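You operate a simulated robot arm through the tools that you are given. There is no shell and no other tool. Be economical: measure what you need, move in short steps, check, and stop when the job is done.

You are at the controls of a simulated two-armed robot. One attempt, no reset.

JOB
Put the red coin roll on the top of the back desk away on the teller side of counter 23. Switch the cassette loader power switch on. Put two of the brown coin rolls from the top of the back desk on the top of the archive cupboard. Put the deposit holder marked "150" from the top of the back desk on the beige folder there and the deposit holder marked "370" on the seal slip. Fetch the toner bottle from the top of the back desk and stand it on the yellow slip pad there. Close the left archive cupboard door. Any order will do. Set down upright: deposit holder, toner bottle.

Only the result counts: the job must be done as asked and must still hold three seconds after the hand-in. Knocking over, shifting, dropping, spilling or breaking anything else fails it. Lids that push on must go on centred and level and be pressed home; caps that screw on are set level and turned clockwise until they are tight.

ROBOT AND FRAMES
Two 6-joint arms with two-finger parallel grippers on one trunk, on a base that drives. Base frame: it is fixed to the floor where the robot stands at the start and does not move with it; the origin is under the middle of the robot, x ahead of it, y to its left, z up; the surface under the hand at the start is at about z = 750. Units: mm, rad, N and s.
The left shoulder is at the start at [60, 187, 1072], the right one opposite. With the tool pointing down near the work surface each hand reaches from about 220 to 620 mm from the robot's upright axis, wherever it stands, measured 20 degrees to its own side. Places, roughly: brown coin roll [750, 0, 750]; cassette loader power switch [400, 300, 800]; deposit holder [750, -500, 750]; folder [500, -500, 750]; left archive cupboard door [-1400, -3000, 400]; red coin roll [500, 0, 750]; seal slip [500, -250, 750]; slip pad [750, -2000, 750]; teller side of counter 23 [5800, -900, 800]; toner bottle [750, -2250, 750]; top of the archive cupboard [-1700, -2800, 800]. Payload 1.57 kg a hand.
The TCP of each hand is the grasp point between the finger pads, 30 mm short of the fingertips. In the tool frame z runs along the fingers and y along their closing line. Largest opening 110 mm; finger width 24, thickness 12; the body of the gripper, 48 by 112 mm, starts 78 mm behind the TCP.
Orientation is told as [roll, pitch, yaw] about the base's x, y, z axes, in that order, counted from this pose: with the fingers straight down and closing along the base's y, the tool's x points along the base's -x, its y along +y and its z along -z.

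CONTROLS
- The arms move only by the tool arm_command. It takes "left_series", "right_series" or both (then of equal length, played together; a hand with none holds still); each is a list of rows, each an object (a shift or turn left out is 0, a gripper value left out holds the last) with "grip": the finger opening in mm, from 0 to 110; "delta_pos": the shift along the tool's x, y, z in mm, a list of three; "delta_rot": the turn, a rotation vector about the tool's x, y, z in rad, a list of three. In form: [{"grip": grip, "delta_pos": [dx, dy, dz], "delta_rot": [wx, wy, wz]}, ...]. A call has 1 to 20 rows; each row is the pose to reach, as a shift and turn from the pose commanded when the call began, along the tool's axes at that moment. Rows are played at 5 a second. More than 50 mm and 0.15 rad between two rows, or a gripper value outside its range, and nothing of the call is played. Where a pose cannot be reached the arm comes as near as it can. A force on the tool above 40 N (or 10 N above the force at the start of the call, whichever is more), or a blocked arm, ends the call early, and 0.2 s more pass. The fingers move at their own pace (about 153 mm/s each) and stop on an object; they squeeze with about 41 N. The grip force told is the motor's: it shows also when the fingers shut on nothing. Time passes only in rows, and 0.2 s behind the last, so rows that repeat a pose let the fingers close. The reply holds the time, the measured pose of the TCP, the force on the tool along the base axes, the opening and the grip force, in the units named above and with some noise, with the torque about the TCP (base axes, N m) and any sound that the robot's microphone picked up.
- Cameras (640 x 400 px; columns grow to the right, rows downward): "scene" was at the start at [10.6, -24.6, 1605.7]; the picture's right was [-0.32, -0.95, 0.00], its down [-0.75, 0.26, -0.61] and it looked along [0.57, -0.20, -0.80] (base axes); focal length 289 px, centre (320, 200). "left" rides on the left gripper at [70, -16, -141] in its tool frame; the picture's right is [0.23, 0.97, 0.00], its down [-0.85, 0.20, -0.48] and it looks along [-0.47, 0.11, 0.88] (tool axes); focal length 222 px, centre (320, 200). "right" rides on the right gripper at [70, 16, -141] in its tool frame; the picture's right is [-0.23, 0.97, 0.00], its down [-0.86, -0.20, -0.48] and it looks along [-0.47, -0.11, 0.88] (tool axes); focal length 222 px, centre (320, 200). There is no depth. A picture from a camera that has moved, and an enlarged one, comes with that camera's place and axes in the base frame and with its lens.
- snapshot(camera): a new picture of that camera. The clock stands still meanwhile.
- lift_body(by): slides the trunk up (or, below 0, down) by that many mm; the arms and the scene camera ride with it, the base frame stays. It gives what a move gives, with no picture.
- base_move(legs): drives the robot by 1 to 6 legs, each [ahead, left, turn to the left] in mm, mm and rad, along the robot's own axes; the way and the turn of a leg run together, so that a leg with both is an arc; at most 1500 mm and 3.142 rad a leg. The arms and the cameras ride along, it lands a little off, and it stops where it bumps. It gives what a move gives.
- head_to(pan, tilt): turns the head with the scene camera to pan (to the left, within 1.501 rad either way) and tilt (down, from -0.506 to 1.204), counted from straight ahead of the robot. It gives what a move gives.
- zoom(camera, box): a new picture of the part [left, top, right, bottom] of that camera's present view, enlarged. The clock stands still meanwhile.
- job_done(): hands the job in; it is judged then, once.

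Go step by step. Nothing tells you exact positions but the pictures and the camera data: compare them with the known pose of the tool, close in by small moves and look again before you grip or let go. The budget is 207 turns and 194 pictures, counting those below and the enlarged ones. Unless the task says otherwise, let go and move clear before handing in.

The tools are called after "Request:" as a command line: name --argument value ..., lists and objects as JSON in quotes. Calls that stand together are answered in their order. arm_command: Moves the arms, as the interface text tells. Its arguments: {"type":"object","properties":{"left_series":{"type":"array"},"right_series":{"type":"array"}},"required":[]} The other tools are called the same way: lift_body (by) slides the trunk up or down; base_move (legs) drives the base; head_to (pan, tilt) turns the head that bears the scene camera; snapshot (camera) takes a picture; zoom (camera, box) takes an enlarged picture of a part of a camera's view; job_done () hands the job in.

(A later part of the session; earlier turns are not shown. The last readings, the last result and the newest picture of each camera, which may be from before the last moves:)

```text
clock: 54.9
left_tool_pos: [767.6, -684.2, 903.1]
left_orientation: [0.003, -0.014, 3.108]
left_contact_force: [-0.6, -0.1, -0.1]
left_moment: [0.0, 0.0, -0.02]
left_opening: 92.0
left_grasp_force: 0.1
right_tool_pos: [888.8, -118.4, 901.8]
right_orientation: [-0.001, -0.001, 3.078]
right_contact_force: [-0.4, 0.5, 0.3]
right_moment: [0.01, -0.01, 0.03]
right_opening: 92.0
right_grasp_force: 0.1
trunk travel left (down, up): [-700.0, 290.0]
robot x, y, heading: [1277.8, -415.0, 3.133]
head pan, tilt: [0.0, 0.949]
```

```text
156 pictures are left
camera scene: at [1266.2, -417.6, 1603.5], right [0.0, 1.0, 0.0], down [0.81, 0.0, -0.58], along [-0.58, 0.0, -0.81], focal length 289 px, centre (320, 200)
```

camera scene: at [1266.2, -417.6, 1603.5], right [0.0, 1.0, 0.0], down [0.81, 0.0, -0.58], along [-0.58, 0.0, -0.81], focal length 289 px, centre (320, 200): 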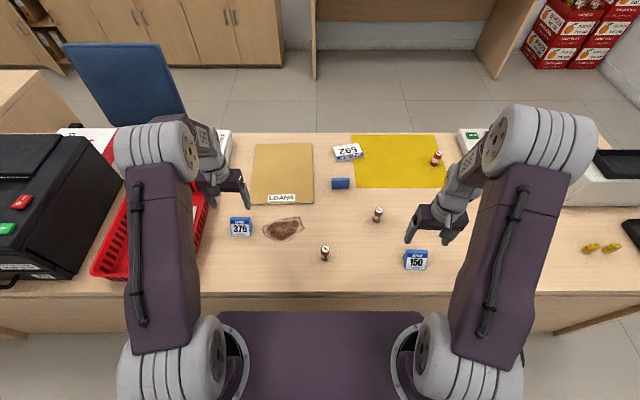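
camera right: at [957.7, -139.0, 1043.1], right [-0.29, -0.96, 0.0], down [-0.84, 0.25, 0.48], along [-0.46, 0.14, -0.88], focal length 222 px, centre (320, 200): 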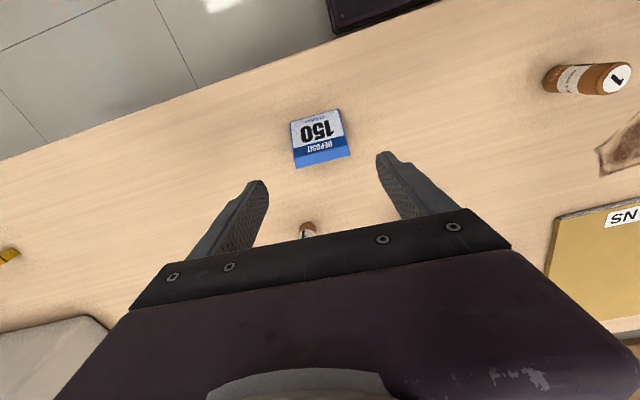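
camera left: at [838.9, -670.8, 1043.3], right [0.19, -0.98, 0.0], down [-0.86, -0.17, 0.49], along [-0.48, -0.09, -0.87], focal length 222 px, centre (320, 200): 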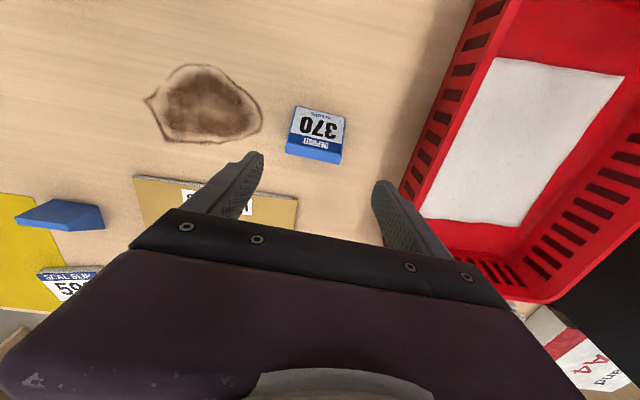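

Both hands are nearly centred over the holders. I lower and close on them.

Request:
arm_command --left_series '[{"delta_pos": [2, -6, 40], "delta_rot": [0, 0, -0.02]}, {"delta_pos": [2, -6, 80], "delta_rot": [0, 0, -0.02]}, {"delta_pos": [2, -6, 105], "delta_rot": [0, 0, -0.02]}, {"delta_pos": [2, -6, 117], "delta_rot": [0, 0, -0.02]}, {"delta_pos": [2, -6, 117], "delta_rot": [0, 0, -0.02]}]' --right_series '[{"delta_pos": [-1, 2, 40], "delta_rot": [0, 0, 0.03]}, {"delta_pos": [-1, 2, 80], "delta_rot": [0, 0, 0.03]}, {"delta_pos": [-1, 2, 105], "delta_rot": [0, 0, 0.03]}, {"delta_pos": [-1, 2, 116], "delta_rot": [0, 0, 0.03]}, {"delta_pos": [-1, 2, 116], "delta_rot": [0, 0, 0.03]}]'

Request:
snapshot --camera "left"

Request:
snapshot --camera "right"

```text
clock: 56.0
left_tool_pos: [766.9, -672.5, 786.4]
left_orientation: [0.003, -0.013, 3.125]
left_contact_force: [-0.8, 0.5, -1.4]
left_moment: [0.02, 0.0, -0.02]
left_opening: 91.9
left_grasp_force: 0.1
right_tool_pos: [884.8, -123.1, 782.7]
right_orientation: [-0.001, 0.0, 3.048]
right_contact_force: [0.2, 0.2, 0.4]
right_moment: [-0.03, -0.05, 0.02]
right_opening: 92.0
right_grasp_force: 0.1
trunk travel left (down, up): [-700.0, 290.0]
robot x, y, heading: [1277.8, -418.5, 3.136]
head pan, tilt: [0.0, 0.949]
```

```text
155 pictures are left
camera left: at [837.8, -657.8, 926.5], right [0.21, -0.98, 0.0], down [-0.85, -0.19, 0.49], along [-0.48, -0.1, -0.87], focal length 222 px, centre (320, 200)
```

left: 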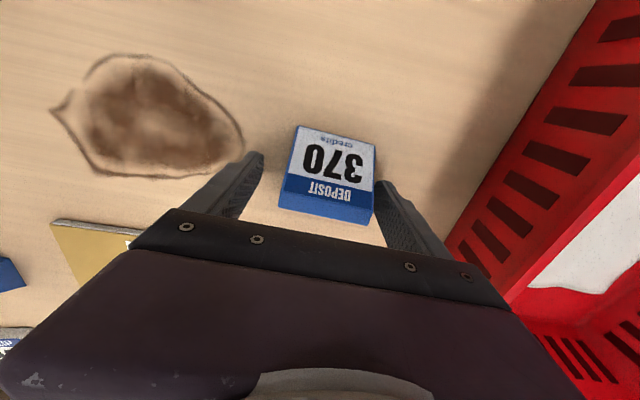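

```text
154 pictures are left
camera right: at [953.3, -144.3, 924.0], right [-0.32, -0.95, 0.0], down [-0.83, 0.28, 0.48], along [-0.45, 0.15, -0.88], focal length 222 px, centre (320, 200)
```

right: 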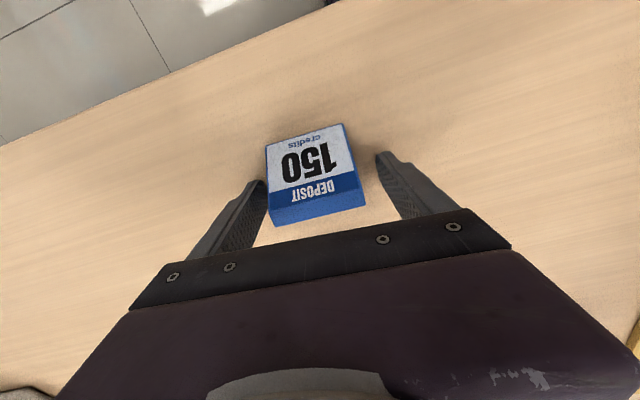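

Request:
arm_command --left_series '[{"delta_pos": [2, 6, 0]}, {"delta_pos": [2, 6, 0], "grip": 70}, {"delta_pos": [2, 6, 0], "grip": 40}, {"delta_pos": [2, 6, 0], "grip": 40}, {"delta_pos": [2, 6, 0], "grip": 40}]' --right_series '[{"delta_pos": [2, -6, 0]}, {"delta_pos": [2, -6, 0], "grip": 70}, {"delta_pos": [2, -6, 0], "grip": 40}, {"delta_pos": [2, -6, 0], "grip": 40}, {"delta_pos": [2, -6, 0], "grip": 40}]'

Request:
arm_command --left_series '[{"delta_pos": [0, 0, -20]}, {"delta_pos": [0, 0, -50]}, {"delta_pos": [0, 0, -95]}, {"delta_pos": [0, 0, -140]}]' --right_series '[{"delta_pos": [0, 0, -20]}, {"delta_pos": [0, 0, -50]}, {"delta_pos": [0, 0, -95]}, {"delta_pos": [0, 0, -140]}]'

Request:
snapshot --camera "left"

Request:
snapshot --camera "right"

```text
clock: 57.2
left_tool_pos: [767.9, -679.3, 785.1]
left_orientation: [0.004, -0.012, 3.127]
left_contact_force: [1.4, 0.1, 0.5]
left_moment: [0.01, -0.04, -0.04]
left_opening: 63.3
left_grasp_force: 41.2
right_tool_pos: [888.1, -116.6, 783.2]
right_orientation: [0.001, 0.0, 3.049]
right_contact_force: [-0.3, -0.3, -0.9]
right_moment: [-0.02, 0.04, 0.02]
right_opening: 63.7
right_grasp_force: 41.3
trunk travel left (down, up): [-700.0, 290.0]
robot x, y, heading: [1278.9, -418.9, 3.137]
head pan, tilt: [0.0, 0.949]
```

```text
clock: 58.2
left_tool_pos: [773.0, -679.0, 925.3]
left_orientation: [0.002, -0.014, 3.129]
left_contact_force: [0.1, 0.3, -1.0]
left_moment: [-0.01, 0.06, -0.02]
left_opening: 63.1
left_grasp_force: 40.8
right_tool_pos: [891.8, -116.9, 925.4]
right_orientation: [-0.001, -0.001, 3.048]
right_contact_force: [0.6, -0.5, -1.3]
right_moment: [-0.01, 0.04, 0.01]
right_opening: 63.5
right_grasp_force: 40.5
trunk travel left (down, up): [-700.0, 290.0]
robot x, y, heading: [1277.4, -413.9, 3.137]
head pan, tilt: [0.0, 0.949]
```

```text
153 pictures are left
camera left: at [843.8, -663.7, 1065.1], right [0.21, -0.98, 0.0], down [-0.85, -0.19, 0.49], along [-0.48, -0.1, -0.87], focal length 222 px, centre (320, 200)
```

left: 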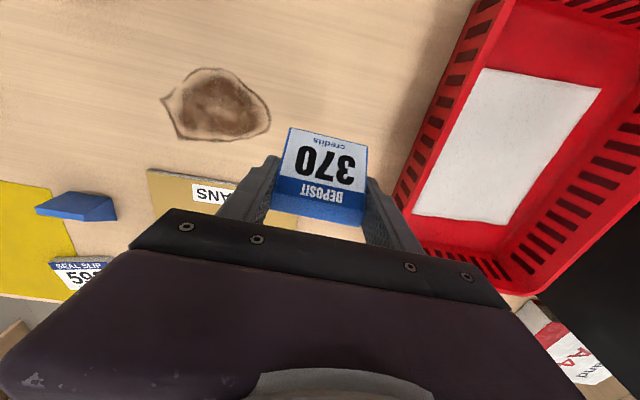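

```text
152 pictures are left
camera right: at [960.2, -139.1, 1065.0], right [-0.32, -0.95, 0.0], down [-0.83, 0.28, 0.48], along [-0.45, 0.15, -0.88], focal length 222 px, centre (320, 200)
```

right: 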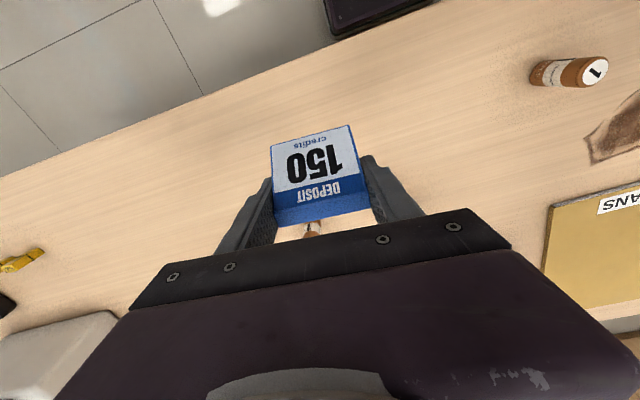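

Both holders are gripped firmly. I raise and tuck the hands and drive back round to the near side.

Request:
arm_command --left_series '[{"delta_pos": [30, 0, -40]}, {"delta_pos": [60, 0, -80]}, {"delta_pos": [90, 0, -120]}, {"delta_pos": [125, -10, -150]}, {"delta_pos": [160, -20, -180]}, {"delta_pos": [195, -30, -190]}]' --right_series '[{"delta_pos": [20, 0, -40]}, {"delta_pos": [40, 0, -80]}, {"delta_pos": [60, 0, -120]}, {"delta_pos": [80, 0, -150]}, {"delta_pos": [95, 0, -180]}, {"delta_pos": [95, 0, -190]}]'

Request:
base_move --legs '[[-190, 0, 0], [0, -1465, 0], [0, 0, -3.13], [0, 300, 0], [-1500, 0, 0]]'

```text
clock: 59.6
left_tool_pos: [970.6, -648.2, 1109.0]
left_orientation: [0.004, -0.013, 3.126]
left_contact_force: [-0.6, -0.4, -0.4]
left_moment: [0.0, 0.05, -0.02]
left_opening: 63.0
left_grasp_force: 41.4
right_tool_pos: [985.7, -125.5, 1111.6]
right_orientation: [-0.002, 0.0, 3.047]
right_contact_force: [-0.1, 0.0, -0.7]
right_moment: [0.0, 0.03, -0.03]
right_opening: 63.7
right_grasp_force: 41.2
trunk travel left (down, up): [-700.0, 290.0]
robot x, y, heading: [1277.5, -414.0, 3.135]
head pan, tilt: [0.0, 0.949]
```

```text
clock: 84.5
left_tool_pos: [222.5, 1592.6, 1109.8]
left_orientation: [0.004, -0.012, 0.017]
left_contact_force: [-0.1, -0.8, 1.0]
left_moment: [-0.03, 0.01, -0.03]
left_opening: 63.2
left_grasp_force: 40.7
right_tool_pos: [222.4, 1069.7, 1112.3]
right_orientation: [0.0, 0.0, -0.062]
right_contact_force: [-0.7, 0.7, -0.6]
right_moment: [0.01, 0.0, 0.01]
right_opening: 63.2
right_grasp_force: 41.2
trunk travel left (down, up): [-700.0, 290.0]
robot x, y, heading: [-82.7, 1352.9, 0.031]
head pan, tilt: [0.0, 0.949]
```

Request:
base_move --legs '[[0, 0, -0.03], [0, -1500, 0], [0, -273, 0]]'

Request:
snapshot --camera "scene"

```text
clock: 93.7
left_tool_pos: [212.3, -180.7, 1109.6]
left_orientation: [0.002, -0.015, -0.032]
left_contact_force: [-0.5, 0.8, 0.2]
left_moment: [-0.03, -0.02, -0.01]
left_opening: 63.1
left_grasp_force: 41.0
right_tool_pos: [186.9, -704.4, 1111.9]
right_orientation: [-0.002, 0.0, -0.112]
right_contact_force: [-0.1, -1.4, -0.7]
right_moment: [-0.02, 0.0, 0.02]
right_opening: 63.1
right_grasp_force: 40.9
trunk travel left (down, up): [-700.0, 290.0]
robot x, y, heading: [-101.0, -409.9, -0.023]
head pan, tilt: [0.0, 0.949]
```

```text
151 pictures are left
camera scene: at [-88.2, -407.6, 1603.5], right [-0.02, -1.0, 0.0], down [-0.81, 0.02, -0.58], along [0.58, -0.01, -0.81], focal length 289 px, centre (320, 200)
```

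scene: 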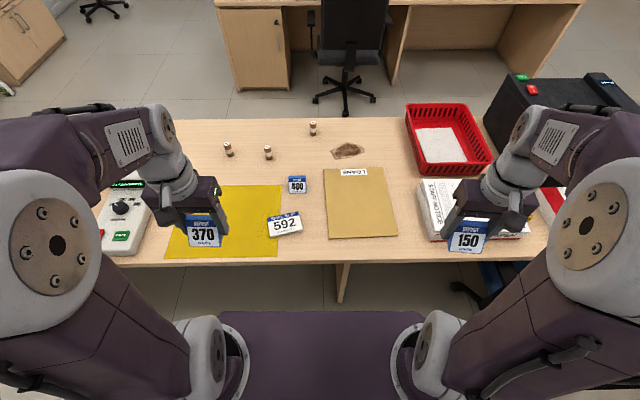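

Request:
base_move --legs '[[90, 0, 0.023]]'

Request:
snapshot --camera "scene"

Request:
zoom --camera "scene" --box '[240, 170, 400, 270]'

```text
clock: 94.8
left_tool_pos: [296.9, -174.8, 1109.9]
left_orientation: [0.002, -0.013, -0.008]
left_contact_force: [0.8, -0.9, -0.1]
left_moment: [-0.03, 0.02, 0.01]
left_opening: 63.1
left_grasp_force: 41.2
right_tool_pos: [284.0, -698.4, 1112.0]
right_orientation: [0.0, 0.0, -0.087]
right_contact_force: [-0.7, -0.1, -0.6]
right_moment: [0.0, 0.01, 0.04]
right_opening: 63.1
right_grasp_force: 40.7
trunk travel left (down, up): [-700.0, 290.0]
robot x, y, heading: [-13.2, -407.7, 0.004]
head pan, tilt: [0.0, 0.949]
```

```text
150 pictures are left
camera scene: at [1.3, -409.2, 1603.5], right [0.0, -1.0, 0.0], down [-0.81, 0.0, -0.58], along [0.58, 0.0, -0.81], focal length 289 px, centre (320, 200)
```

scene: 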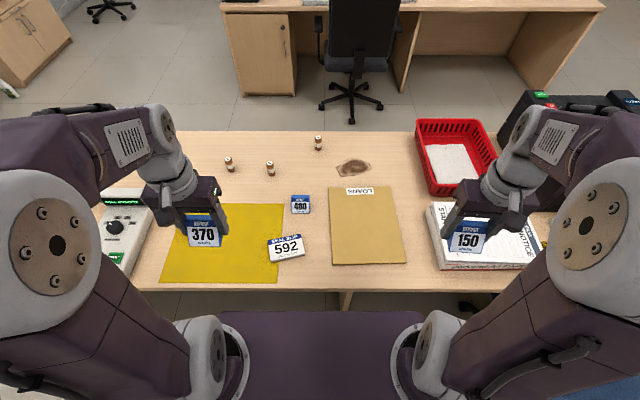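

```text
4.00 times, centred on (320, 220) of scene
camera zoom: at [1.3, -409.2, 1603.5], right [0.0, -1.0, 0.0], down [-0.81, 0.0, -0.58], along [0.58, 0.0, -0.81], focal length 1155 px, centre (320, 120)
```

zoom: 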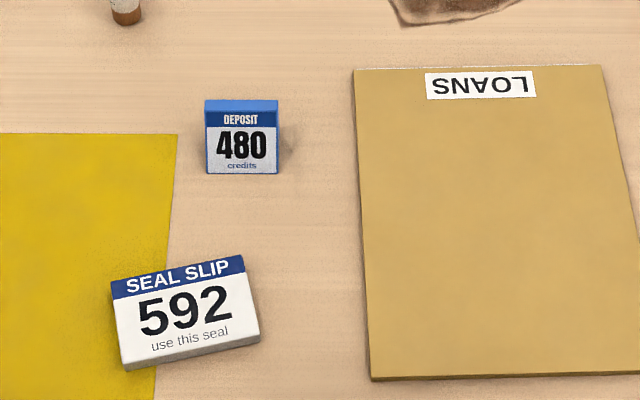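

I take the slip centre as (415,-300), turned about 0.21 rad, and a folder spot near (490,-560). I move both hands above these.

Request:
arm_command --left_series '[{"delta_pos": [-30, -30, 20]}, {"delta_pos": [-60, -60, 50], "delta_rot": [0, 0, -0.1]}, {"delta_pos": [-90, -90, 80], "delta_rot": [0, 0, -0.2]}, {"delta_pos": [-120, -120, 105], "delta_rot": [0, 0, -0.22]}, {"delta_pos": [-129, -127, 150], "delta_rot": [0, 0, -0.22]}, {"delta_pos": [-129, -127, 195], "delta_rot": [0, 0, -0.22]}, {"delta_pos": [-129, -127, 235], "delta_rot": [0, 0, -0.22]}, {"delta_pos": [-129, -127, 235], "delta_rot": [0, 0, -0.22]}]' --right_series '[{"delta_pos": [-30, 25, 20]}, {"delta_pos": [-60, 50, 45], "delta_rot": [0, 0, -0.05]}, {"delta_pos": [-95, 75, 60], "delta_rot": [0, 0, -0.09]}, {"delta_pos": [-130, 105, 75], "delta_rot": [0, 0, -0.09]}, {"delta_pos": [-165, 130, 100], "delta_rot": [0, 0, -0.09]}, {"delta_pos": [-195, 150, 130], "delta_rot": [0, 0, -0.09]}, {"delta_pos": [-205, 156, 175], "delta_rot": [0, 0, -0.09]}, {"delta_pos": [-205, 156, 220], "delta_rot": [0, 0, -0.09]}]'

Request:
snapshot --camera "left"

Request:
snapshot --camera "right"

Request:
zoom --camera "scene" --box '[240, 170, 400, 270]'

```text
refused: row 2 steps farther than a row can; nothing moved
```

```text
148 pictures are left
camera left: at [225.2, -190.9, 1250.3], right [-0.22, 0.98, 0.0], down [0.85, 0.19, 0.49], along [0.48, 0.11, -0.87], focal length 222 px, centre (320, 200)
```

left: 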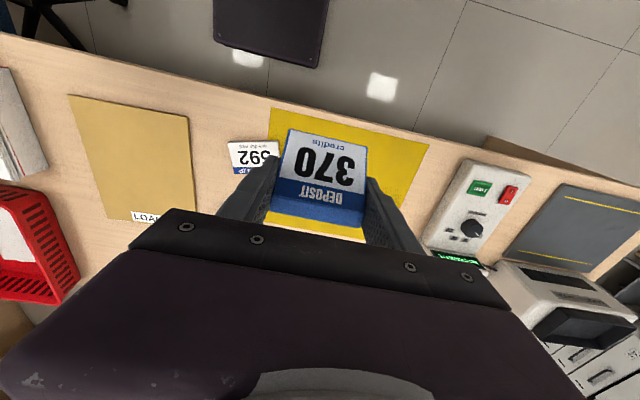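

```text
147 pictures are left
camera right: at [216.6, -675.8, 1252.8], right [0.31, 0.95, 0.0], down [0.83, -0.27, 0.48], along [0.46, -0.15, -0.88], focal length 222 px, centre (320, 200)
```

right: 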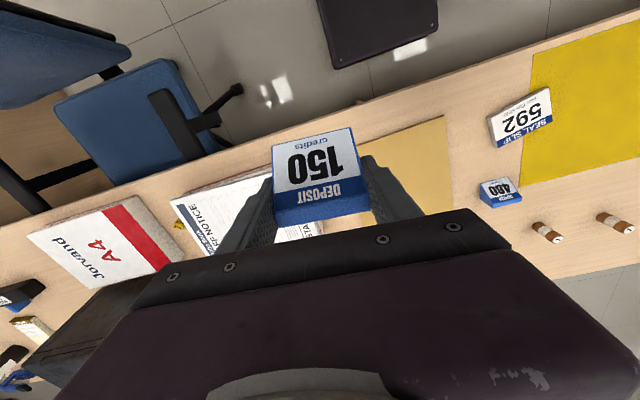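

```text
4.00 times, centred on (320, 220) of scene
camera zoom: at [1.3, -409.2, 1603.5], right [0.0, -1.0, 0.0], down [-0.81, 0.0, -0.58], along [0.58, 0.0, -0.81], focal length 1155 px, centre (320, 120)
```

zoom: 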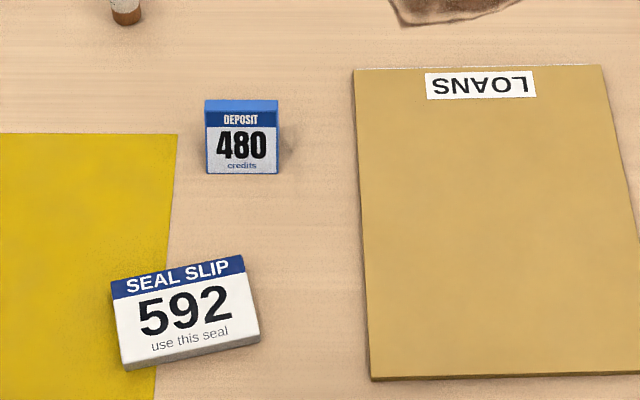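

Request:
arm_command --left_series '[{"delta_pos": [-16, -16, 29], "delta_rot": [0, 0, -0.03]}, {"delta_pos": [-32, -32, 59], "delta_rot": [0, 0, -0.06]}, {"delta_pos": [-48, -48, 88], "delta_rot": [0, 0, -0.09]}, {"delta_pos": [-64, -64, 117], "delta_rot": [0, 0, -0.12]}, {"delta_pos": [-80, -80, 147], "delta_rot": [0, 0, -0.15]}, {"delta_pos": [-97, -96, 176], "delta_rot": [0, 0, -0.18]}, {"delta_pos": [-113, -112, 205], "delta_rot": [0, 0, -0.21]}, {"delta_pos": [-129, -127, 235], "delta_rot": [0, 0, -0.22]}, {"delta_pos": [-129, -127, 235], "delta_rot": [0, 0, -0.22]}]' --right_series '[{"delta_pos": [-26, 19, 27]}, {"delta_pos": [-51, 39, 55], "delta_rot": [0, 0, -0.03]}, {"delta_pos": [-77, 58, 82], "delta_rot": [0, 0, -0.06]}, {"delta_pos": [-102, 78, 110], "delta_rot": [0, 0, -0.09]}, {"delta_pos": [-128, 97, 137], "delta_rot": [0, 0, -0.09]}, {"delta_pos": [-154, 117, 165], "delta_rot": [0, 0, -0.09]}, {"delta_pos": [-179, 136, 192], "delta_rot": [0, 0, -0.09]}, {"delta_pos": [-205, 156, 220], "delta_rot": [0, 0, -0.09]}, {"delta_pos": [-205, 156, 220], "delta_rot": [0, 0, -0.09]}]'

Request:
snapshot --camera "left"

Request:
snapshot --camera "right"

Request:
zoom --camera "scene" --box '[240, 170, 400, 270]'

```text
clock: 96.8
left_tool_pos: [427.0, -304.0, 875.1]
left_orientation: [-0.001, -0.014, 0.213]
left_contact_force: [1.0, -0.8, -1.1]
left_moment: [-0.05, -0.01, -0.01]
left_opening: 63.1
left_grasp_force: 40.8
right_tool_pos: [500.3, -560.8, 891.5]
right_orientation: [0.0, 0.0, 0.003]
right_contact_force: [0.3, -0.6, -0.9]
right_moment: [-0.03, -0.02, 0.0]
right_opening: 63.3
right_grasp_force: 40.4
trunk travel left (down, up): [-700.0, 290.0]
robot x, y, heading: [-12.4, -408.5, 0.003]
head pan, tilt: [0.0, 0.949]
```

```text
145 pictures are left
camera left: at [360.1, -334.5, 1015.4], right [-0.43, 0.9, 0.0], down [0.79, 0.37, 0.49], along [0.44, 0.21, -0.87], focal length 222 px, centre (320, 200)
```

left: 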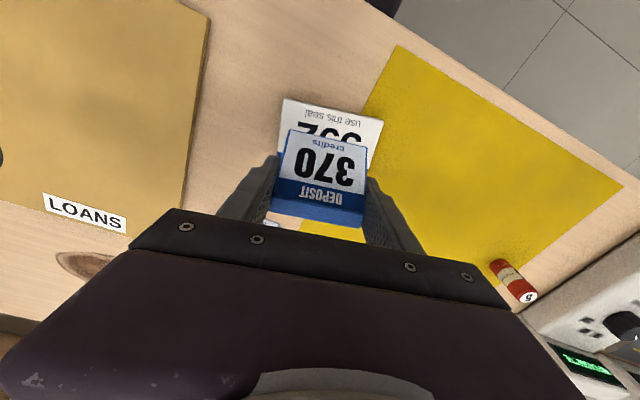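

```text
144 pictures are left
camera right: at [430.8, -544.2, 1032.6], right [0.22, 0.97, 0.0], down [0.86, -0.2, 0.48], along [0.47, -0.11, -0.88], focal length 222 px, centre (320, 200)
```

right: 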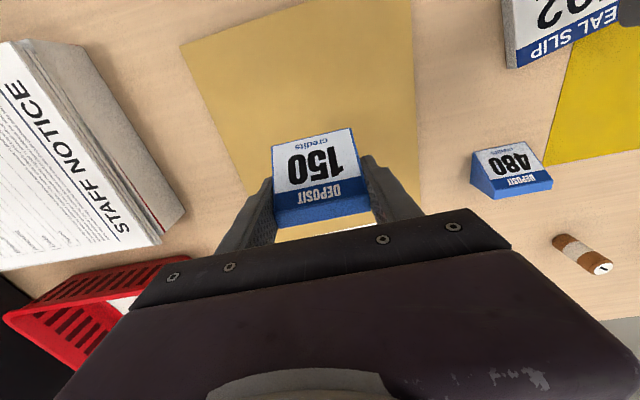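

```text
4.00 times, centred on (320, 220) of scene
camera zoom: at [0.4, -409.5, 1603.5], right [0.0, -1.0, 0.0], down [-0.81, 0.0, -0.58], along [0.58, 0.0, -0.81], focal length 1155 px, centre (320, 120)
```

zoom: 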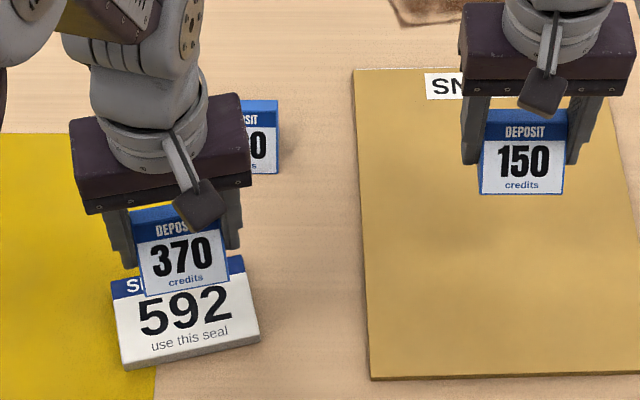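

Alignment looks right. I lower both, slowly at the end.

Request:
arm_command --left_series '[{"delta_pos": [0, -2, 35]}, {"delta_pos": [0, -2, 60]}, {"delta_pos": [0, -2, 66]}, {"delta_pos": [0, -2, 68]}, {"delta_pos": [0, -2, 70]}, {"delta_pos": [0, -2, 71]}]' --right_series '[{"delta_pos": [0, 0, 40]}, {"delta_pos": [0, 0, 80]}, {"delta_pos": [0, 0, 92]}, {"delta_pos": [0, 0, 94]}, {"delta_pos": [0, 0, 96]}, {"delta_pos": [0, 0, 97]}]'

Request:
zoom --camera "scene" --box '[240, 190, 400, 290]'

Request:
zoom --camera "left" --box '[220, 60, 420, 220]'

Request:
zoom --camera "right" --box '[220, 60, 420, 220]'

```text
clock: 98.2
left_tool_pos: [430.3, -306.0, 804.1]
left_orientation: [-0.001, -0.013, 0.212]
left_contact_force: [0.1, 0.3, -1.9]
left_moment: [0.01, 0.01, 0.01]
left_opening: 63.0
left_grasp_force: 40.9
right_tool_pos: [503.3, -560.8, 797.0]
right_orientation: [0.0, -0.001, 0.004]
right_contact_force: [0.3, -0.1, -1.1]
right_moment: [-0.03, 0.04, -0.02]
right_opening: 63.2
right_grasp_force: 40.8
trunk travel left (down, up): [-700.0, 290.0]
robot x, y, heading: [-9.7, -402.8, 0.007]
head pan, tilt: [0.0, 0.949]
```

```text
4.00 times, centred on (320, 240) of scene
camera zoom: at [2.7, -409.5, 1603.5], right [0.0, -1.0, 0.0], down [-0.81, 0.0, -0.58], along [0.58, 0.0, -0.81], focal length 1155 px, centre (320, 40)
```

zoom: 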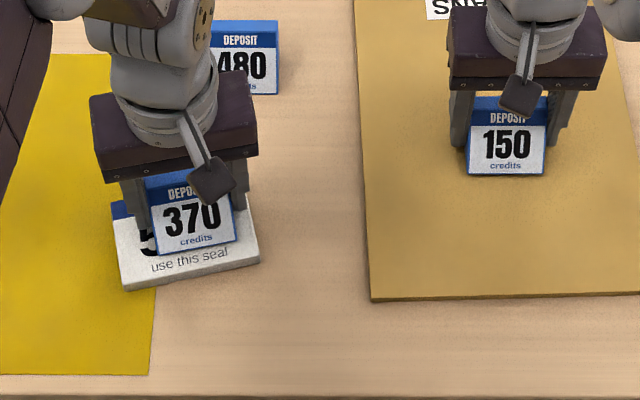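

```text
2.50 times, centred on (320, 140) of left
camera zoom: at [363.5, -335.8, 944.6], right [-0.43, 0.9, 0.0], down [0.79, 0.37, 0.49], along [0.44, 0.21, -0.87], focal length 555 px, centre (320, 350)
```

zoom: 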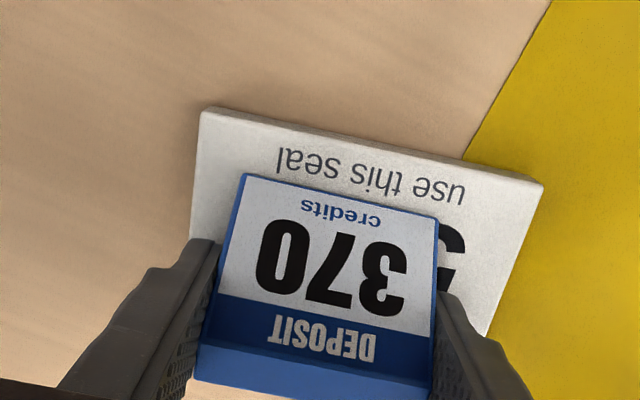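

```text
2.50 times, centred on (320, 140) of right
camera zoom: at [433.2, -544.4, 936.8], right [0.22, 0.97, 0.0], down [0.86, -0.2, 0.48], along [0.47, -0.11, -0.88], focal length 555 px, centre (320, 350)
```

zoom: 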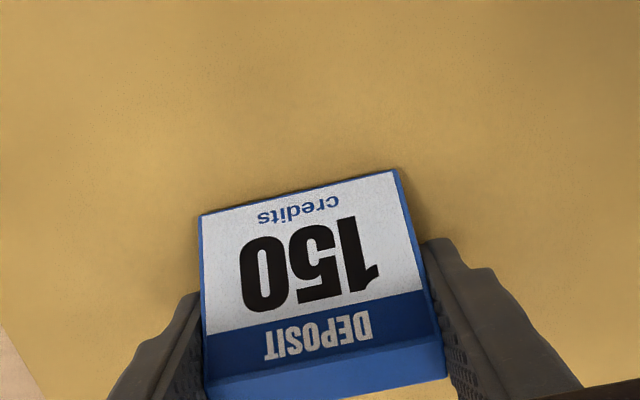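

The 370 holder needs about 8 mm to the left; I shift it, then lower both in 1-mm steps.

Request:
arm_command --left_series '[{"delta_pos": [1, 8, 0]}, {"delta_pos": [1, 8, 1]}, {"delta_pos": [1, 8, 2]}, {"delta_pos": [1, 8, 3]}, {"delta_pos": [1, 8, 3]}]' --right_series '[{"delta_pos": [0, 0, 1]}, {"delta_pos": [0, 0, 2]}, {"delta_pos": [0, 0, 3]}, {"delta_pos": [0, 0, 4]}, {"delta_pos": [0, 0, 4]}]'

Request:
arm_command --left_series '[{"delta_pos": [0, 0, 1]}, {"delta_pos": [0, 0, 1.5]}, {"delta_pos": [0, 0, 2]}]' --right_series '[{"delta_pos": [0, 0, 1]}, {"delta_pos": [0, 0, 1.5]}, {"delta_pos": [0, 0, 2]}]'

```text
clock: 99.4
left_tool_pos: [426.8, -295.5, 802.1]
left_orientation: [0.0, -0.013, 0.212]
left_contact_force: [0.7, 0.9, -1.3]
left_moment: [0.03, -0.01, -0.01]
left_opening: 62.9
left_grasp_force: 40.6
right_tool_pos: [502.4, -561.4, 791.4]
right_orientation: [0.001, -0.002, 0.004]
right_contact_force: [-1.7, -1.2, 9.4]
right_moment: [0.17, 0.16, 0.07]
right_opening: 63.1
right_grasp_force: 40.7
trunk travel left (down, up): [-700.0, 290.0]
robot x, y, heading: [-11.4, -410.2, 0.001]
head pan, tilt: [0.0, 0.949]
```

```text
clock: 100.2
left_tool_pos: [427.4, -295.3, 801.2]
left_orientation: [-0.002, -0.015, 0.211]
left_contact_force: [0.0, 0.2, -0.9]
left_moment: [-0.01, 0.0, 0.02]
left_opening: 63.2
left_grasp_force: 41.4
right_tool_pos: [502.4, -561.8, 790.7]
right_orientation: [0.001, -0.003, 0.004]
right_contact_force: [1.2, 2.4, 19.0]
right_moment: [0.33, 0.27, -0.05]
right_opening: 63.2
right_grasp_force: 41.0
trunk travel left (down, up): [-700.0, 290.0]
robot x, y, heading: [-12.7, -407.6, 0.004]
head pan, tilt: [0.0, 0.949]
```

The right one rests on the folder; I open the right hand while the left keeps lowering.

Request:
arm_command --left_series '[{"delta_pos": [0, 0, 1]}, {"delta_pos": [0, 0, 2]}, {"delta_pos": [0, 0, 3]}, {"delta_pos": [0, 0, 3.5]}]' --right_series '[{"delta_pos": [0, 0, -1.5]}, {"delta_pos": [0, 0, -1.5], "grip": 66}, {"delta_pos": [0, 0, -1.5], "grip": 80}, {"delta_pos": [0, 0, -1.5], "grip": 90}]'

```text
clock: 101.2
left_tool_pos: [426.5, -295.8, 798.7]
left_orientation: [0.0, -0.02, 0.213]
left_contact_force: [1.5, 3.2, 37.2]
left_moment: [0.22, 0.16, 0.01]
left_opening: 63.3
left_grasp_force: 40.6
right_tool_pos: [499.9, -561.5, 791.8]
right_orientation: [0.001, -0.003, 0.002]
right_contact_force: [-0.1, 1.2, -0.2]
right_moment: [0.0, 0.0, 0.01]
right_opening: 90.0
right_grasp_force: 0.0
trunk travel left (down, up): [-700.0, 290.0]
robot x, y, heading: [-7.5, -407.8, 0.004]
head pan, tilt: [0.0, 0.949]
```

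Request:
arm_command --left_series '[{"delta_pos": [0, 0, -2]}, {"delta_pos": [0, 0, -2], "grip": 66}, {"delta_pos": [0, 0, -2], "grip": 75}, {"delta_pos": [0, 0, -2], "grip": 84}, {"delta_pos": [0, 0, -20]}, {"delta_pos": [0, 0, -60]}, {"delta_pos": [0, 0, -100]}, {"delta_pos": [0, 0, -140]}]' --right_series '[{"delta_pos": [0, 0, 0]}, {"delta_pos": [0, 0, -10]}, {"delta_pos": [0, 0, -40]}, {"delta_pos": [0, 0, -80]}, {"delta_pos": [0, 0, -120]}, {"delta_pos": [0, -40, -140]}, {"delta_pos": [0, -80, -160]}, {"delta_pos": [0, -80, -200]}]'

Request:
snapshot --camera "scene"

Request:
zoom --camera "left" --box '[220, 60, 420, 220]'

```text
clock: 103.0
left_tool_pos: [424.1, -295.8, 936.2]
left_orientation: [-0.003, -0.013, 0.213]
left_contact_force: [-1.0, 0.1, -0.6]
left_moment: [-0.04, -0.01, 0.0]
left_opening: 84.0
left_grasp_force: 0.1
right_tool_pos: [503.7, -638.8, 988.6]
right_orientation: [-0.002, -0.002, 0.004]
right_contact_force: [-0.2, 0.2, -0.8]
right_moment: [-0.01, -0.01, 0.0]
right_opening: 89.7
right_grasp_force: 0.1
trunk travel left (down, up): [-700.0, 290.0]
robot x, y, heading: [-12.0, -408.0, -0.001]
head pan, tilt: [0.0, 0.949]
```

```text
139 pictures are left
camera scene: at [-0.2, -407.6, 1603.4], right [0.0, -1.0, 0.0], down [-0.81, 0.0, -0.58], along [0.58, 0.0, -0.81], focal length 289 px, centre (320, 200)
```

scene: 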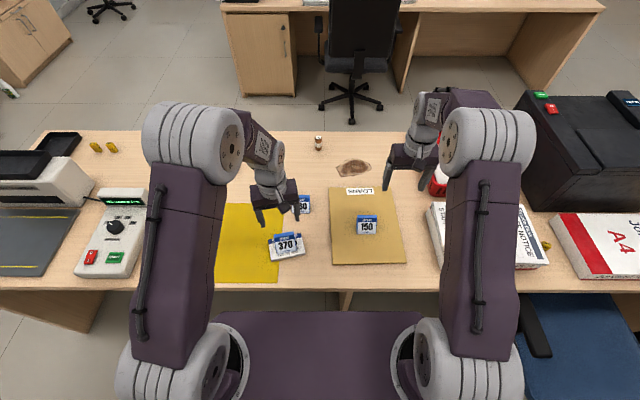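

```text
2.50 times, centred on (320, 140) of left
camera zoom: at [358.0, -325.9, 1077.2], right [-0.43, 0.9, 0.0], down [0.79, 0.38, 0.49], along [0.44, 0.21, -0.87], focal length 555 px, centre (320, 350)
```

zoom: 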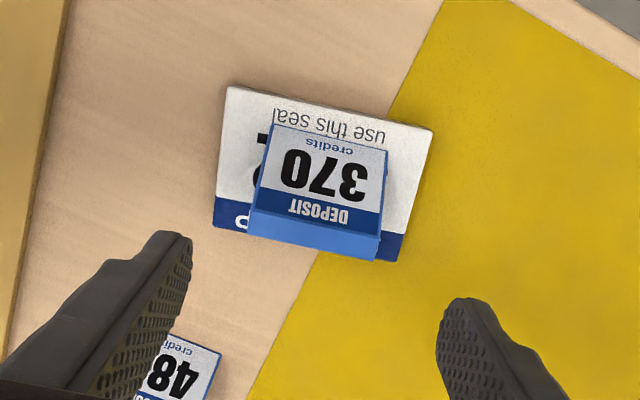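

Both holders stand well. Next I slide the base left to take the red roll with the left hand.

Request:
base_move --legs '[[0, 280, 0]]'

Request:
arm_command --left_series '[{"delta_pos": [-20, 10, 0], "delta_rot": [0, 0, 0.1]}, {"delta_pos": [-40, 20, 0], "delta_rot": [0, 0, 0.21]}, {"delta_pos": [-40, 20, 0], "delta_rot": [0, 0, 0.21]}]' --right_series '[{"delta_pos": [40, 0, -20]}, {"delta_pos": [80, 0, -40]}, {"delta_pos": [120, 0, -60]}]'

Request:
snapshot --camera "left"

Request:
snapshot --camera "scene"

```text
clock: 105.0
left_tool_pos: [424.3, -17.4, 935.7]
left_orientation: [0.001, -0.013, 0.209]
left_contact_force: [0.0, 1.0, 0.7]
left_moment: [0.01, -0.01, 0.0]
left_opening: 84.1
left_grasp_force: 0.2
right_tool_pos: [503.8, -360.7, 987.3]
right_orientation: [0.001, -0.002, -0.001]
right_contact_force: [0.5, 1.2, -0.4]
right_moment: [0.02, 0.02, -0.03]
right_opening: 89.7
right_grasp_force: 0.0
trunk travel left (down, up): [-700.0, 290.0]
robot x, y, heading: [-11.5, -130.7, 0.001]
head pan, tilt: [0.0, 0.949]
```

```text
clock: 105.8
left_tool_pos: [461.2, 10.2, 937.1]
left_orientation: [0.002, -0.013, -0.002]
left_contact_force: [-0.6, -0.6, 0.8]
left_moment: [0.0, -0.02, -0.02]
left_opening: 83.9
left_grasp_force: 0.2
right_tool_pos: [382.5, -360.1, 1050.1]
right_orientation: [0.0, 0.0, -0.001]
right_contact_force: [-0.3, -0.1, 0.0]
right_moment: [0.01, -0.04, 0.02]
right_opening: 89.9
right_grasp_force: 0.1
trunk travel left (down, up): [-700.0, 290.0]
robot x, y, heading: [-11.4, -129.8, 0.003]
head pan, tilt: [0.0, 0.949]
```

```text
137 pictures are left
camera left: at [389.0, -6.1, 1078.3], right [-0.23, 0.97, 0.0], down [0.85, 0.2, 0.49], along [0.48, 0.11, -0.87], focal length 222 px, centre (320, 200)
```

left: 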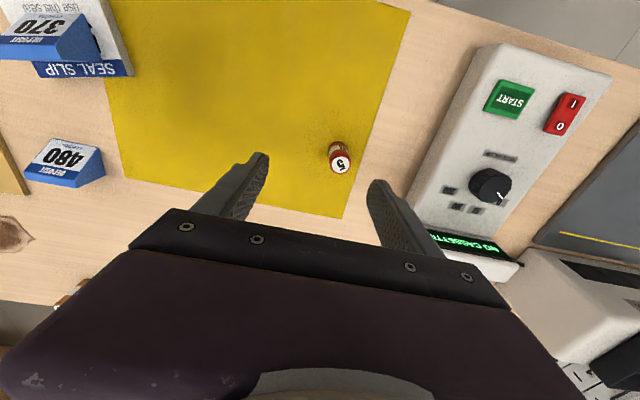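

```text
136 pictures are left
camera scene: at [-0.8, -128.7, 1603.5], right [0.0, -1.0, 0.0], down [-0.81, 0.0, -0.58], along [0.58, 0.0, -0.81], focal length 289 px, centre (320, 200)
```

scene: 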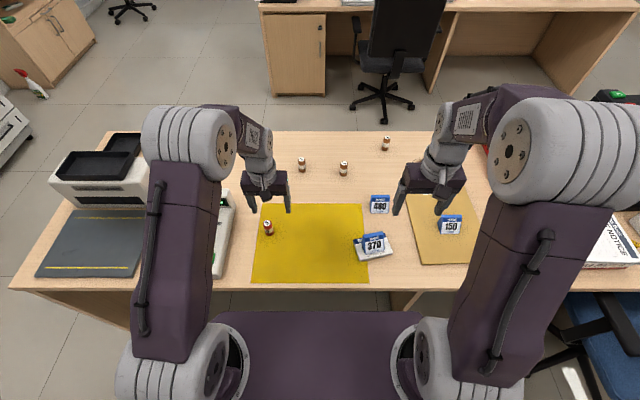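

The roll is at about (479, 40). I descend over it and grip.

Request:
arm_command --left_series '[{"delta_pos": [-18, 30, 20], "grip": 70}, {"delta_pos": [-18, 30, 60]}, {"delta_pos": [-18, 30, 90]}]'

Request:
snapshot --camera "left"

```text
clock: 106.6
left_tool_pos: [482.4, 38.6, 847.1]
left_orientation: [0.004, -0.014, -0.003]
left_contact_force: [-0.7, -0.3, 0.8]
left_moment: [0.0, 0.03, 0.02]
left_opening: 70.0
left_grasp_force: 0.0
right_tool_pos: [384.5, -360.4, 1048.6]
right_orientation: [-0.001, 0.002, -0.001]
right_contact_force: [0.6, 0.5, 0.3]
right_moment: [0.02, -0.01, 0.04]
right_opening: 90.4
right_grasp_force: 0.1
trunk travel left (down, up): [-700.0, 290.0]
robot x, y, heading: [-10.9, -128.5, -0.002]
head pan, tilt: [0.0, 0.949]
```

```text
135 pictures are left
camera left: at [411.3, 21.7, 988.2], right [-0.23, 0.97, 0.0], down [0.85, 0.2, 0.49], along [0.48, 0.11, -0.87], focal length 222 px, centre (320, 200)
```

left: 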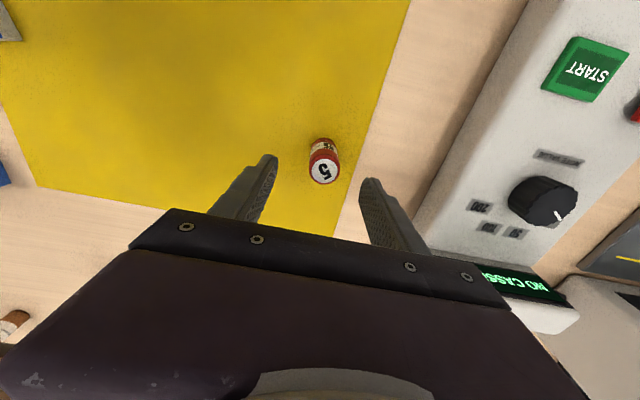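

Request:
arm_command --left_series '[{"delta_pos": [0, 2, 30]}, {"delta_pos": [0, 2, 55]}, {"delta_pos": [0, 2, 63]}, {"delta_pos": [0, 2, 63], "grip": 50}, {"delta_pos": [0, 2, 63], "grip": 15}, {"delta_pos": [0, 2, 63], "grip": 15}, {"delta_pos": [0, 2, 63], "grip": 15}]'

Request:
arm_command --left_series '[{"delta_pos": [0, 0, -30]}, {"delta_pos": [0, 0, -75]}, {"delta_pos": [20, 0, -115]}, {"delta_pos": [50, 0, -150]}, {"delta_pos": [80, 0, -185]}, {"delta_pos": [110, 0, -220]}, {"delta_pos": [140, 0, -255]}, {"delta_pos": [170, 0, -285]}]'

Request:
snapshot --camera "left"

```text
clock: 108.2
left_tool_pos: [481.3, 44.5, 784.8]
left_orientation: [0.004, -0.012, 0.001]
left_contact_force: [0.3, -0.3, -0.7]
left_moment: [-0.07, -0.02, 0.0]
left_opening: 26.0
left_grasp_force: 37.3
right_tool_pos: [384.1, -360.6, 1048.5]
right_orientation: [0.0, -0.001, 0.0]
right_contact_force: [-0.1, -0.3, 0.1]
right_moment: [0.0, -0.02, 0.01]
right_opening: 90.1
right_grasp_force: 0.1
trunk travel left (down, up): [-700.0, 290.0]
robot x, y, heading: [-12.8, -132.6, -0.006]
head pan, tilt: [0.0, 0.949]
```

```text
clock: 110.0
left_tool_pos: [307.1, 43.7, 1067.7]
left_orientation: [0.001, -0.014, 0.0]
left_contact_force: [-0.5, -0.4, -2.6]
left_moment: [0.01, -0.04, 0.02]
left_opening: 26.0
left_grasp_force: 37.6
right_tool_pos: [383.3, -360.0, 1049.1]
right_orientation: [-0.001, -0.002, 0.0]
right_contact_force: [-0.1, 0.9, -0.1]
right_moment: [-0.04, -0.05, -0.02]
right_opening: 90.0
right_grasp_force: 0.1
trunk travel left (down, up): [-700.0, 290.0]
robot x, y, heading: [-15.3, -127.9, -0.002]
head pan, tilt: [0.0, 0.949]
```

```text
134 pictures are left
camera left: at [235.8, 26.8, 1208.5], right [-0.23, 0.97, 0.0], down [0.85, 0.2, 0.49], along [0.48, 0.11, -0.87], focal length 222 px, centre (320, 200)
```

left: 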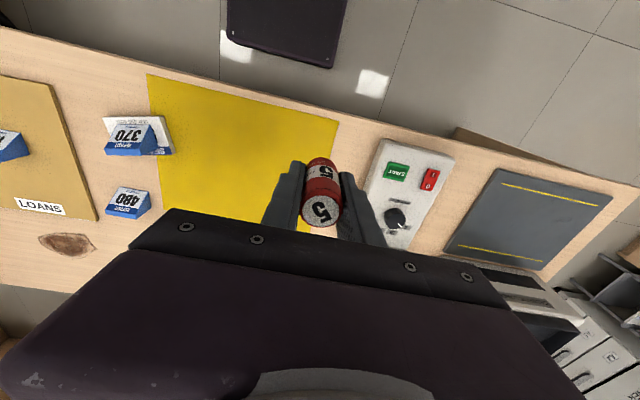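

The red roll is held. I drive round the left end and out towards the counters, then look.

Request:
arm_command --right_series '[{"delta_pos": [40, 0, -20]}, {"delta_pos": [80, 20, -40]}]'

Request:
base_move --legs '[[-120, 0, 0], [0, 1480, 0], [1500, 0, 0], [1400, 0, 0]]'

Request:
head_to --pan -0.5 --tilt 0.3

Request:
snapshot --camera "scene"

```text
clock: 110.6
left_tool_pos: [307.0, 45.0, 1067.9]
left_orientation: [0.001, -0.014, 0.0]
left_contact_force: [0.0, 0.4, -1.6]
left_moment: [-0.01, -0.02, -0.01]
left_opening: 25.7
left_grasp_force: 36.9
right_tool_pos: [299.9, -338.9, 1089.7]
right_orientation: [-0.001, 0.0, 0.0]
right_contact_force: [0.8, -0.6, 0.3]
right_moment: [-0.01, -0.04, -0.01]
right_opening: 89.8
right_grasp_force: 0.0
trunk travel left (down, up): [-700.0, 290.0]
robot x, y, heading: [-13.6, -128.8, 0.001]
head pan, tilt: [0.0, 0.949]
```

```text
clock: 132.4
left_tool_pos: [3089.2, 1501.9, 1068.5]
left_orientation: [0.002, -0.013, -0.004]
left_contact_force: [0.3, 0.4, -2.6]
left_moment: [0.01, -0.01, 0.0]
left_opening: 25.8
left_grasp_force: 37.4
right_tool_pos: [3080.4, 1117.5, 1090.5]
right_orientation: [0.001, 0.0, -0.006]
right_contact_force: [-0.3, -0.6, -0.4]
right_moment: [0.03, 0.03, 0.01]
right_opening: 90.0
right_grasp_force: 0.1
trunk travel left (down, up): [-700.0, 290.0]
robot x, y, heading: [2765.2, 1330.7, -0.007]
head pan, tilt: [0.0, 0.949]
```

```text
clock: 133.5
left_tool_pos: [3089.3, 1502.7, 1067.8]
left_orientation: [0.003, -0.012, -0.006]
left_contact_force: [-0.8, -0.3, -2.3]
left_moment: [0.04, -0.03, 0.0]
left_opening: 25.6
left_grasp_force: 37.0
right_tool_pos: [3080.1, 1118.3, 1088.4]
right_orientation: [0.002, 0.0, -0.004]
right_contact_force: [-0.2, -0.5, 0.1]
right_moment: [0.03, 0.02, -0.01]
right_opening: 90.0
right_grasp_force: 0.0
trunk travel left (down, up): [-700.0, 290.0]
robot x, y, heading: [2766.3, 1332.8, -0.008]
head pan, tilt: [-0.499, 0.3]
```

```text
133 pictures are left
camera scene: at [2789.2, 1286.9, 1659.3], right [-0.48, -0.88, 0.0], down [-0.26, 0.14, -0.95], along [0.84, -0.46, -0.3], focal length 289 px, centre (320, 200)
```

scene: 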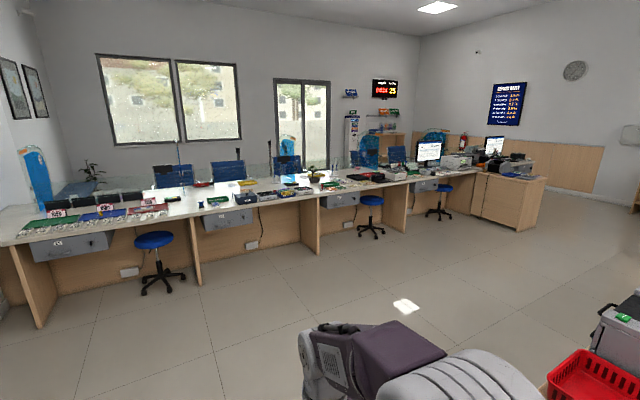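

Request:
base_move --legs '[[1400, 0, 0.008], [0, -1500, 0], [0, -500, 0]]'

Request:
head_to --pan 0.0 --tilt 0.5

Request:
snapshot --camera "scene"

```text
clock: 150.1
left_tool_pos: [4448.5, -532.5, 1067.5]
left_orientation: [0.003, -0.011, -0.016]
left_contact_force: [0.0, 0.4, -1.8]
left_moment: [-0.02, -0.01, -0.01]
left_opening: 25.7
left_grasp_force: 37.1
right_tool_pos: [4437.6, -915.9, 1088.8]
right_orientation: [-0.001, -0.002, -0.015]
right_contact_force: [-0.6, 0.0, -0.7]
right_moment: [-0.02, -0.02, -0.01]
right_opening: 90.1
right_grasp_force: 0.0
trunk travel left (down, up): [-700.0, 290.0]
robot x, y, heading: [4124.7, -697.9, -0.011]
head pan, tilt: [-0.499, 0.3]
```

```text
clock: 151.0
left_tool_pos: [4447.6, -533.1, 1067.1]
left_orientation: [0.003, -0.011, -0.015]
left_contact_force: [-0.5, 1.3, -1.5]
left_moment: [-0.01, -0.03, 0.0]
left_opening: 25.7
left_grasp_force: 36.8
right_tool_pos: [4437.8, -915.6, 1088.2]
right_orientation: [0.0, -0.001, -0.016]
right_contact_force: [0.3, -0.3, 0.4]
right_moment: [0.0, 0.02, -0.01]
right_opening: 90.2
right_grasp_force: 0.0
trunk travel left (down, up): [-700.0, 290.0]
robot x, y, heading: [4123.9, -700.7, -0.015]
head pan, tilt: [0.0, 0.499]
```

```text
132 pictures are left
camera scene: at [4157.1, -700.3, 1641.0], right [-0.02, -1.0, 0.0], down [-0.48, 0.01, -0.88], along [0.88, -0.01, -0.48], focal length 289 px, centre (320, 200)
```

scene: 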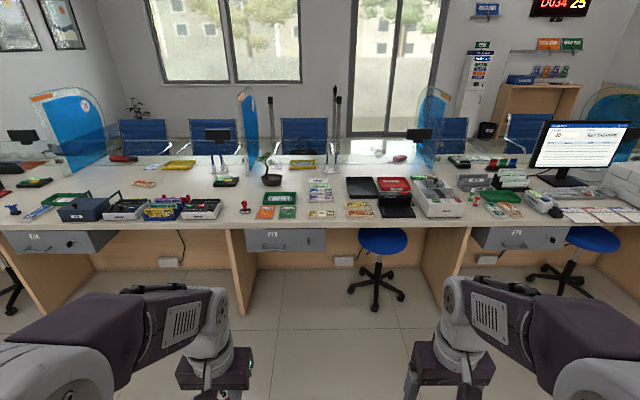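

Request:
zoom --camera "scene" --box '[210, 150, 450, 300]'

Request:
zoom --camera "scene" --box '[0, 200, 240, 350]'

```text
2.67 times, centred on (330, 225) of scene
camera zoom: at [4157.1, -700.3, 1641.0], right [-0.02, -1.0, 0.0], down [-0.48, 0.01, -0.88], along [0.88, -0.01, -0.48], focal length 770 px, centre (293, 133)
```

zoom: 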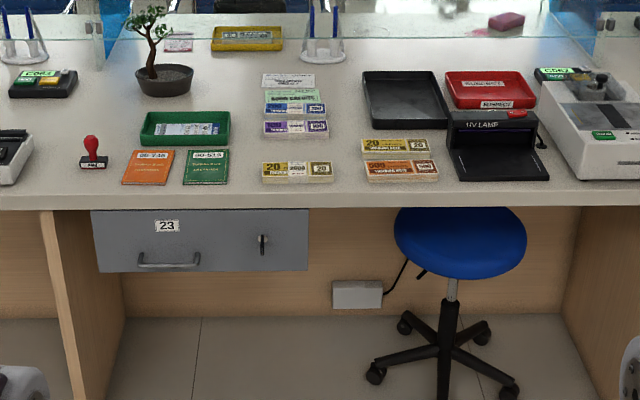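

```text
2.67 times, centred on (120, 275) of scene
camera zoom: at [4157.1, -700.3, 1641.0], right [-0.02, -1.0, 0.0], down [-0.48, 0.01, -0.88], along [0.88, -0.01, -0.48], focal length 770 px, centre (853, 0)
```

zoom: 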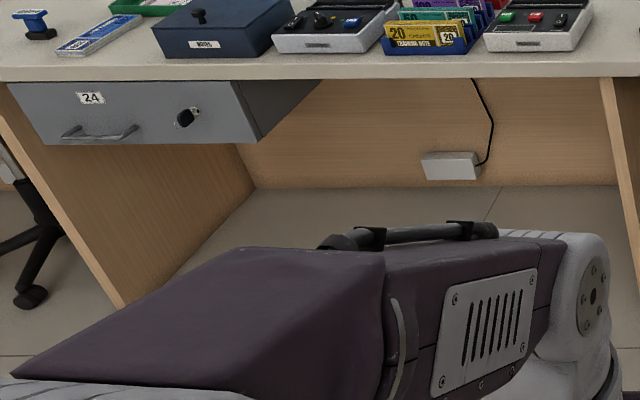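

Counter 23 is straight ahead (drawer label 23). I go closer for a look at free spots.

Request:
base_move --legs '[[0, 0, 0.015], [900, -200, 0]]'

Request:
head_to --pan 0.1 --tilt 0.85

Request:
snapshot --camera "scene"

```text
clock: 156.2
left_tool_pos: [5348.3, -736.7, 1068.0]
left_orientation: [0.002, -0.012, -0.005]
left_contact_force: [0.2, 0.6, -2.0]
left_moment: [0.0, 0.01, -0.02]
left_opening: 25.8
left_grasp_force: 37.5
right_tool_pos: [5340.4, -1118.9, 1088.8]
right_orientation: [0.001, 0.001, -0.005]
right_contact_force: [-0.8, 0.4, 0.2]
right_moment: [-0.01, 0.02, -0.01]
right_opening: 89.8
right_grasp_force: 0.0
trunk travel left (down, up): [-700.0, 290.0]
robot x, y, heading: [5024.7, -904.8, -0.005]
head pan, tilt: [0.0, 0.499]
```

```text
clock: 157.0
left_tool_pos: [5349.3, -737.0, 1067.4]
left_orientation: [0.002, -0.012, -0.005]
left_contact_force: [-0.5, 0.7, -1.2]
left_moment: [0.0, 0.01, 0.02]
left_opening: 25.7
left_grasp_force: 36.8
right_tool_pos: [5341.0, -1120.1, 1088.3]
right_orientation: [0.002, 0.001, -0.005]
right_contact_force: [0.3, -0.4, 0.8]
right_moment: [0.01, -0.01, -0.02]
right_opening: 89.9
right_grasp_force: 0.1
trunk travel left (down, up): [-700.0, 290.0]
robot x, y, heading: [5029.1, -908.8, -0.004]
head pan, tilt: [0.099, 0.85]
```

```text
129 pictures are left
camera scene: at [5046.0, -899.7, 1611.1], right [0.09, -1.0, 0.0], down [-0.75, -0.07, -0.66], along [0.66, 0.06, -0.75], focal length 289 px, centre (320, 200)
```

scene: 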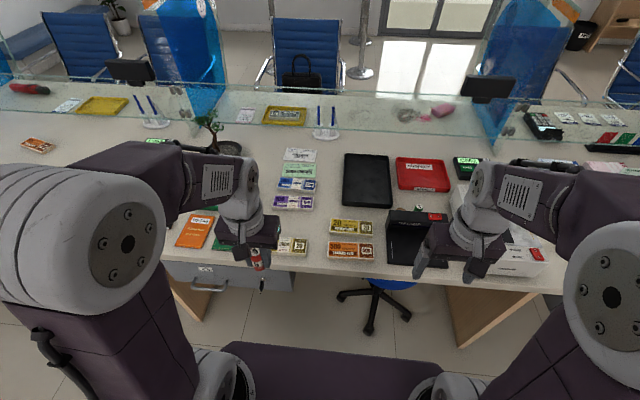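

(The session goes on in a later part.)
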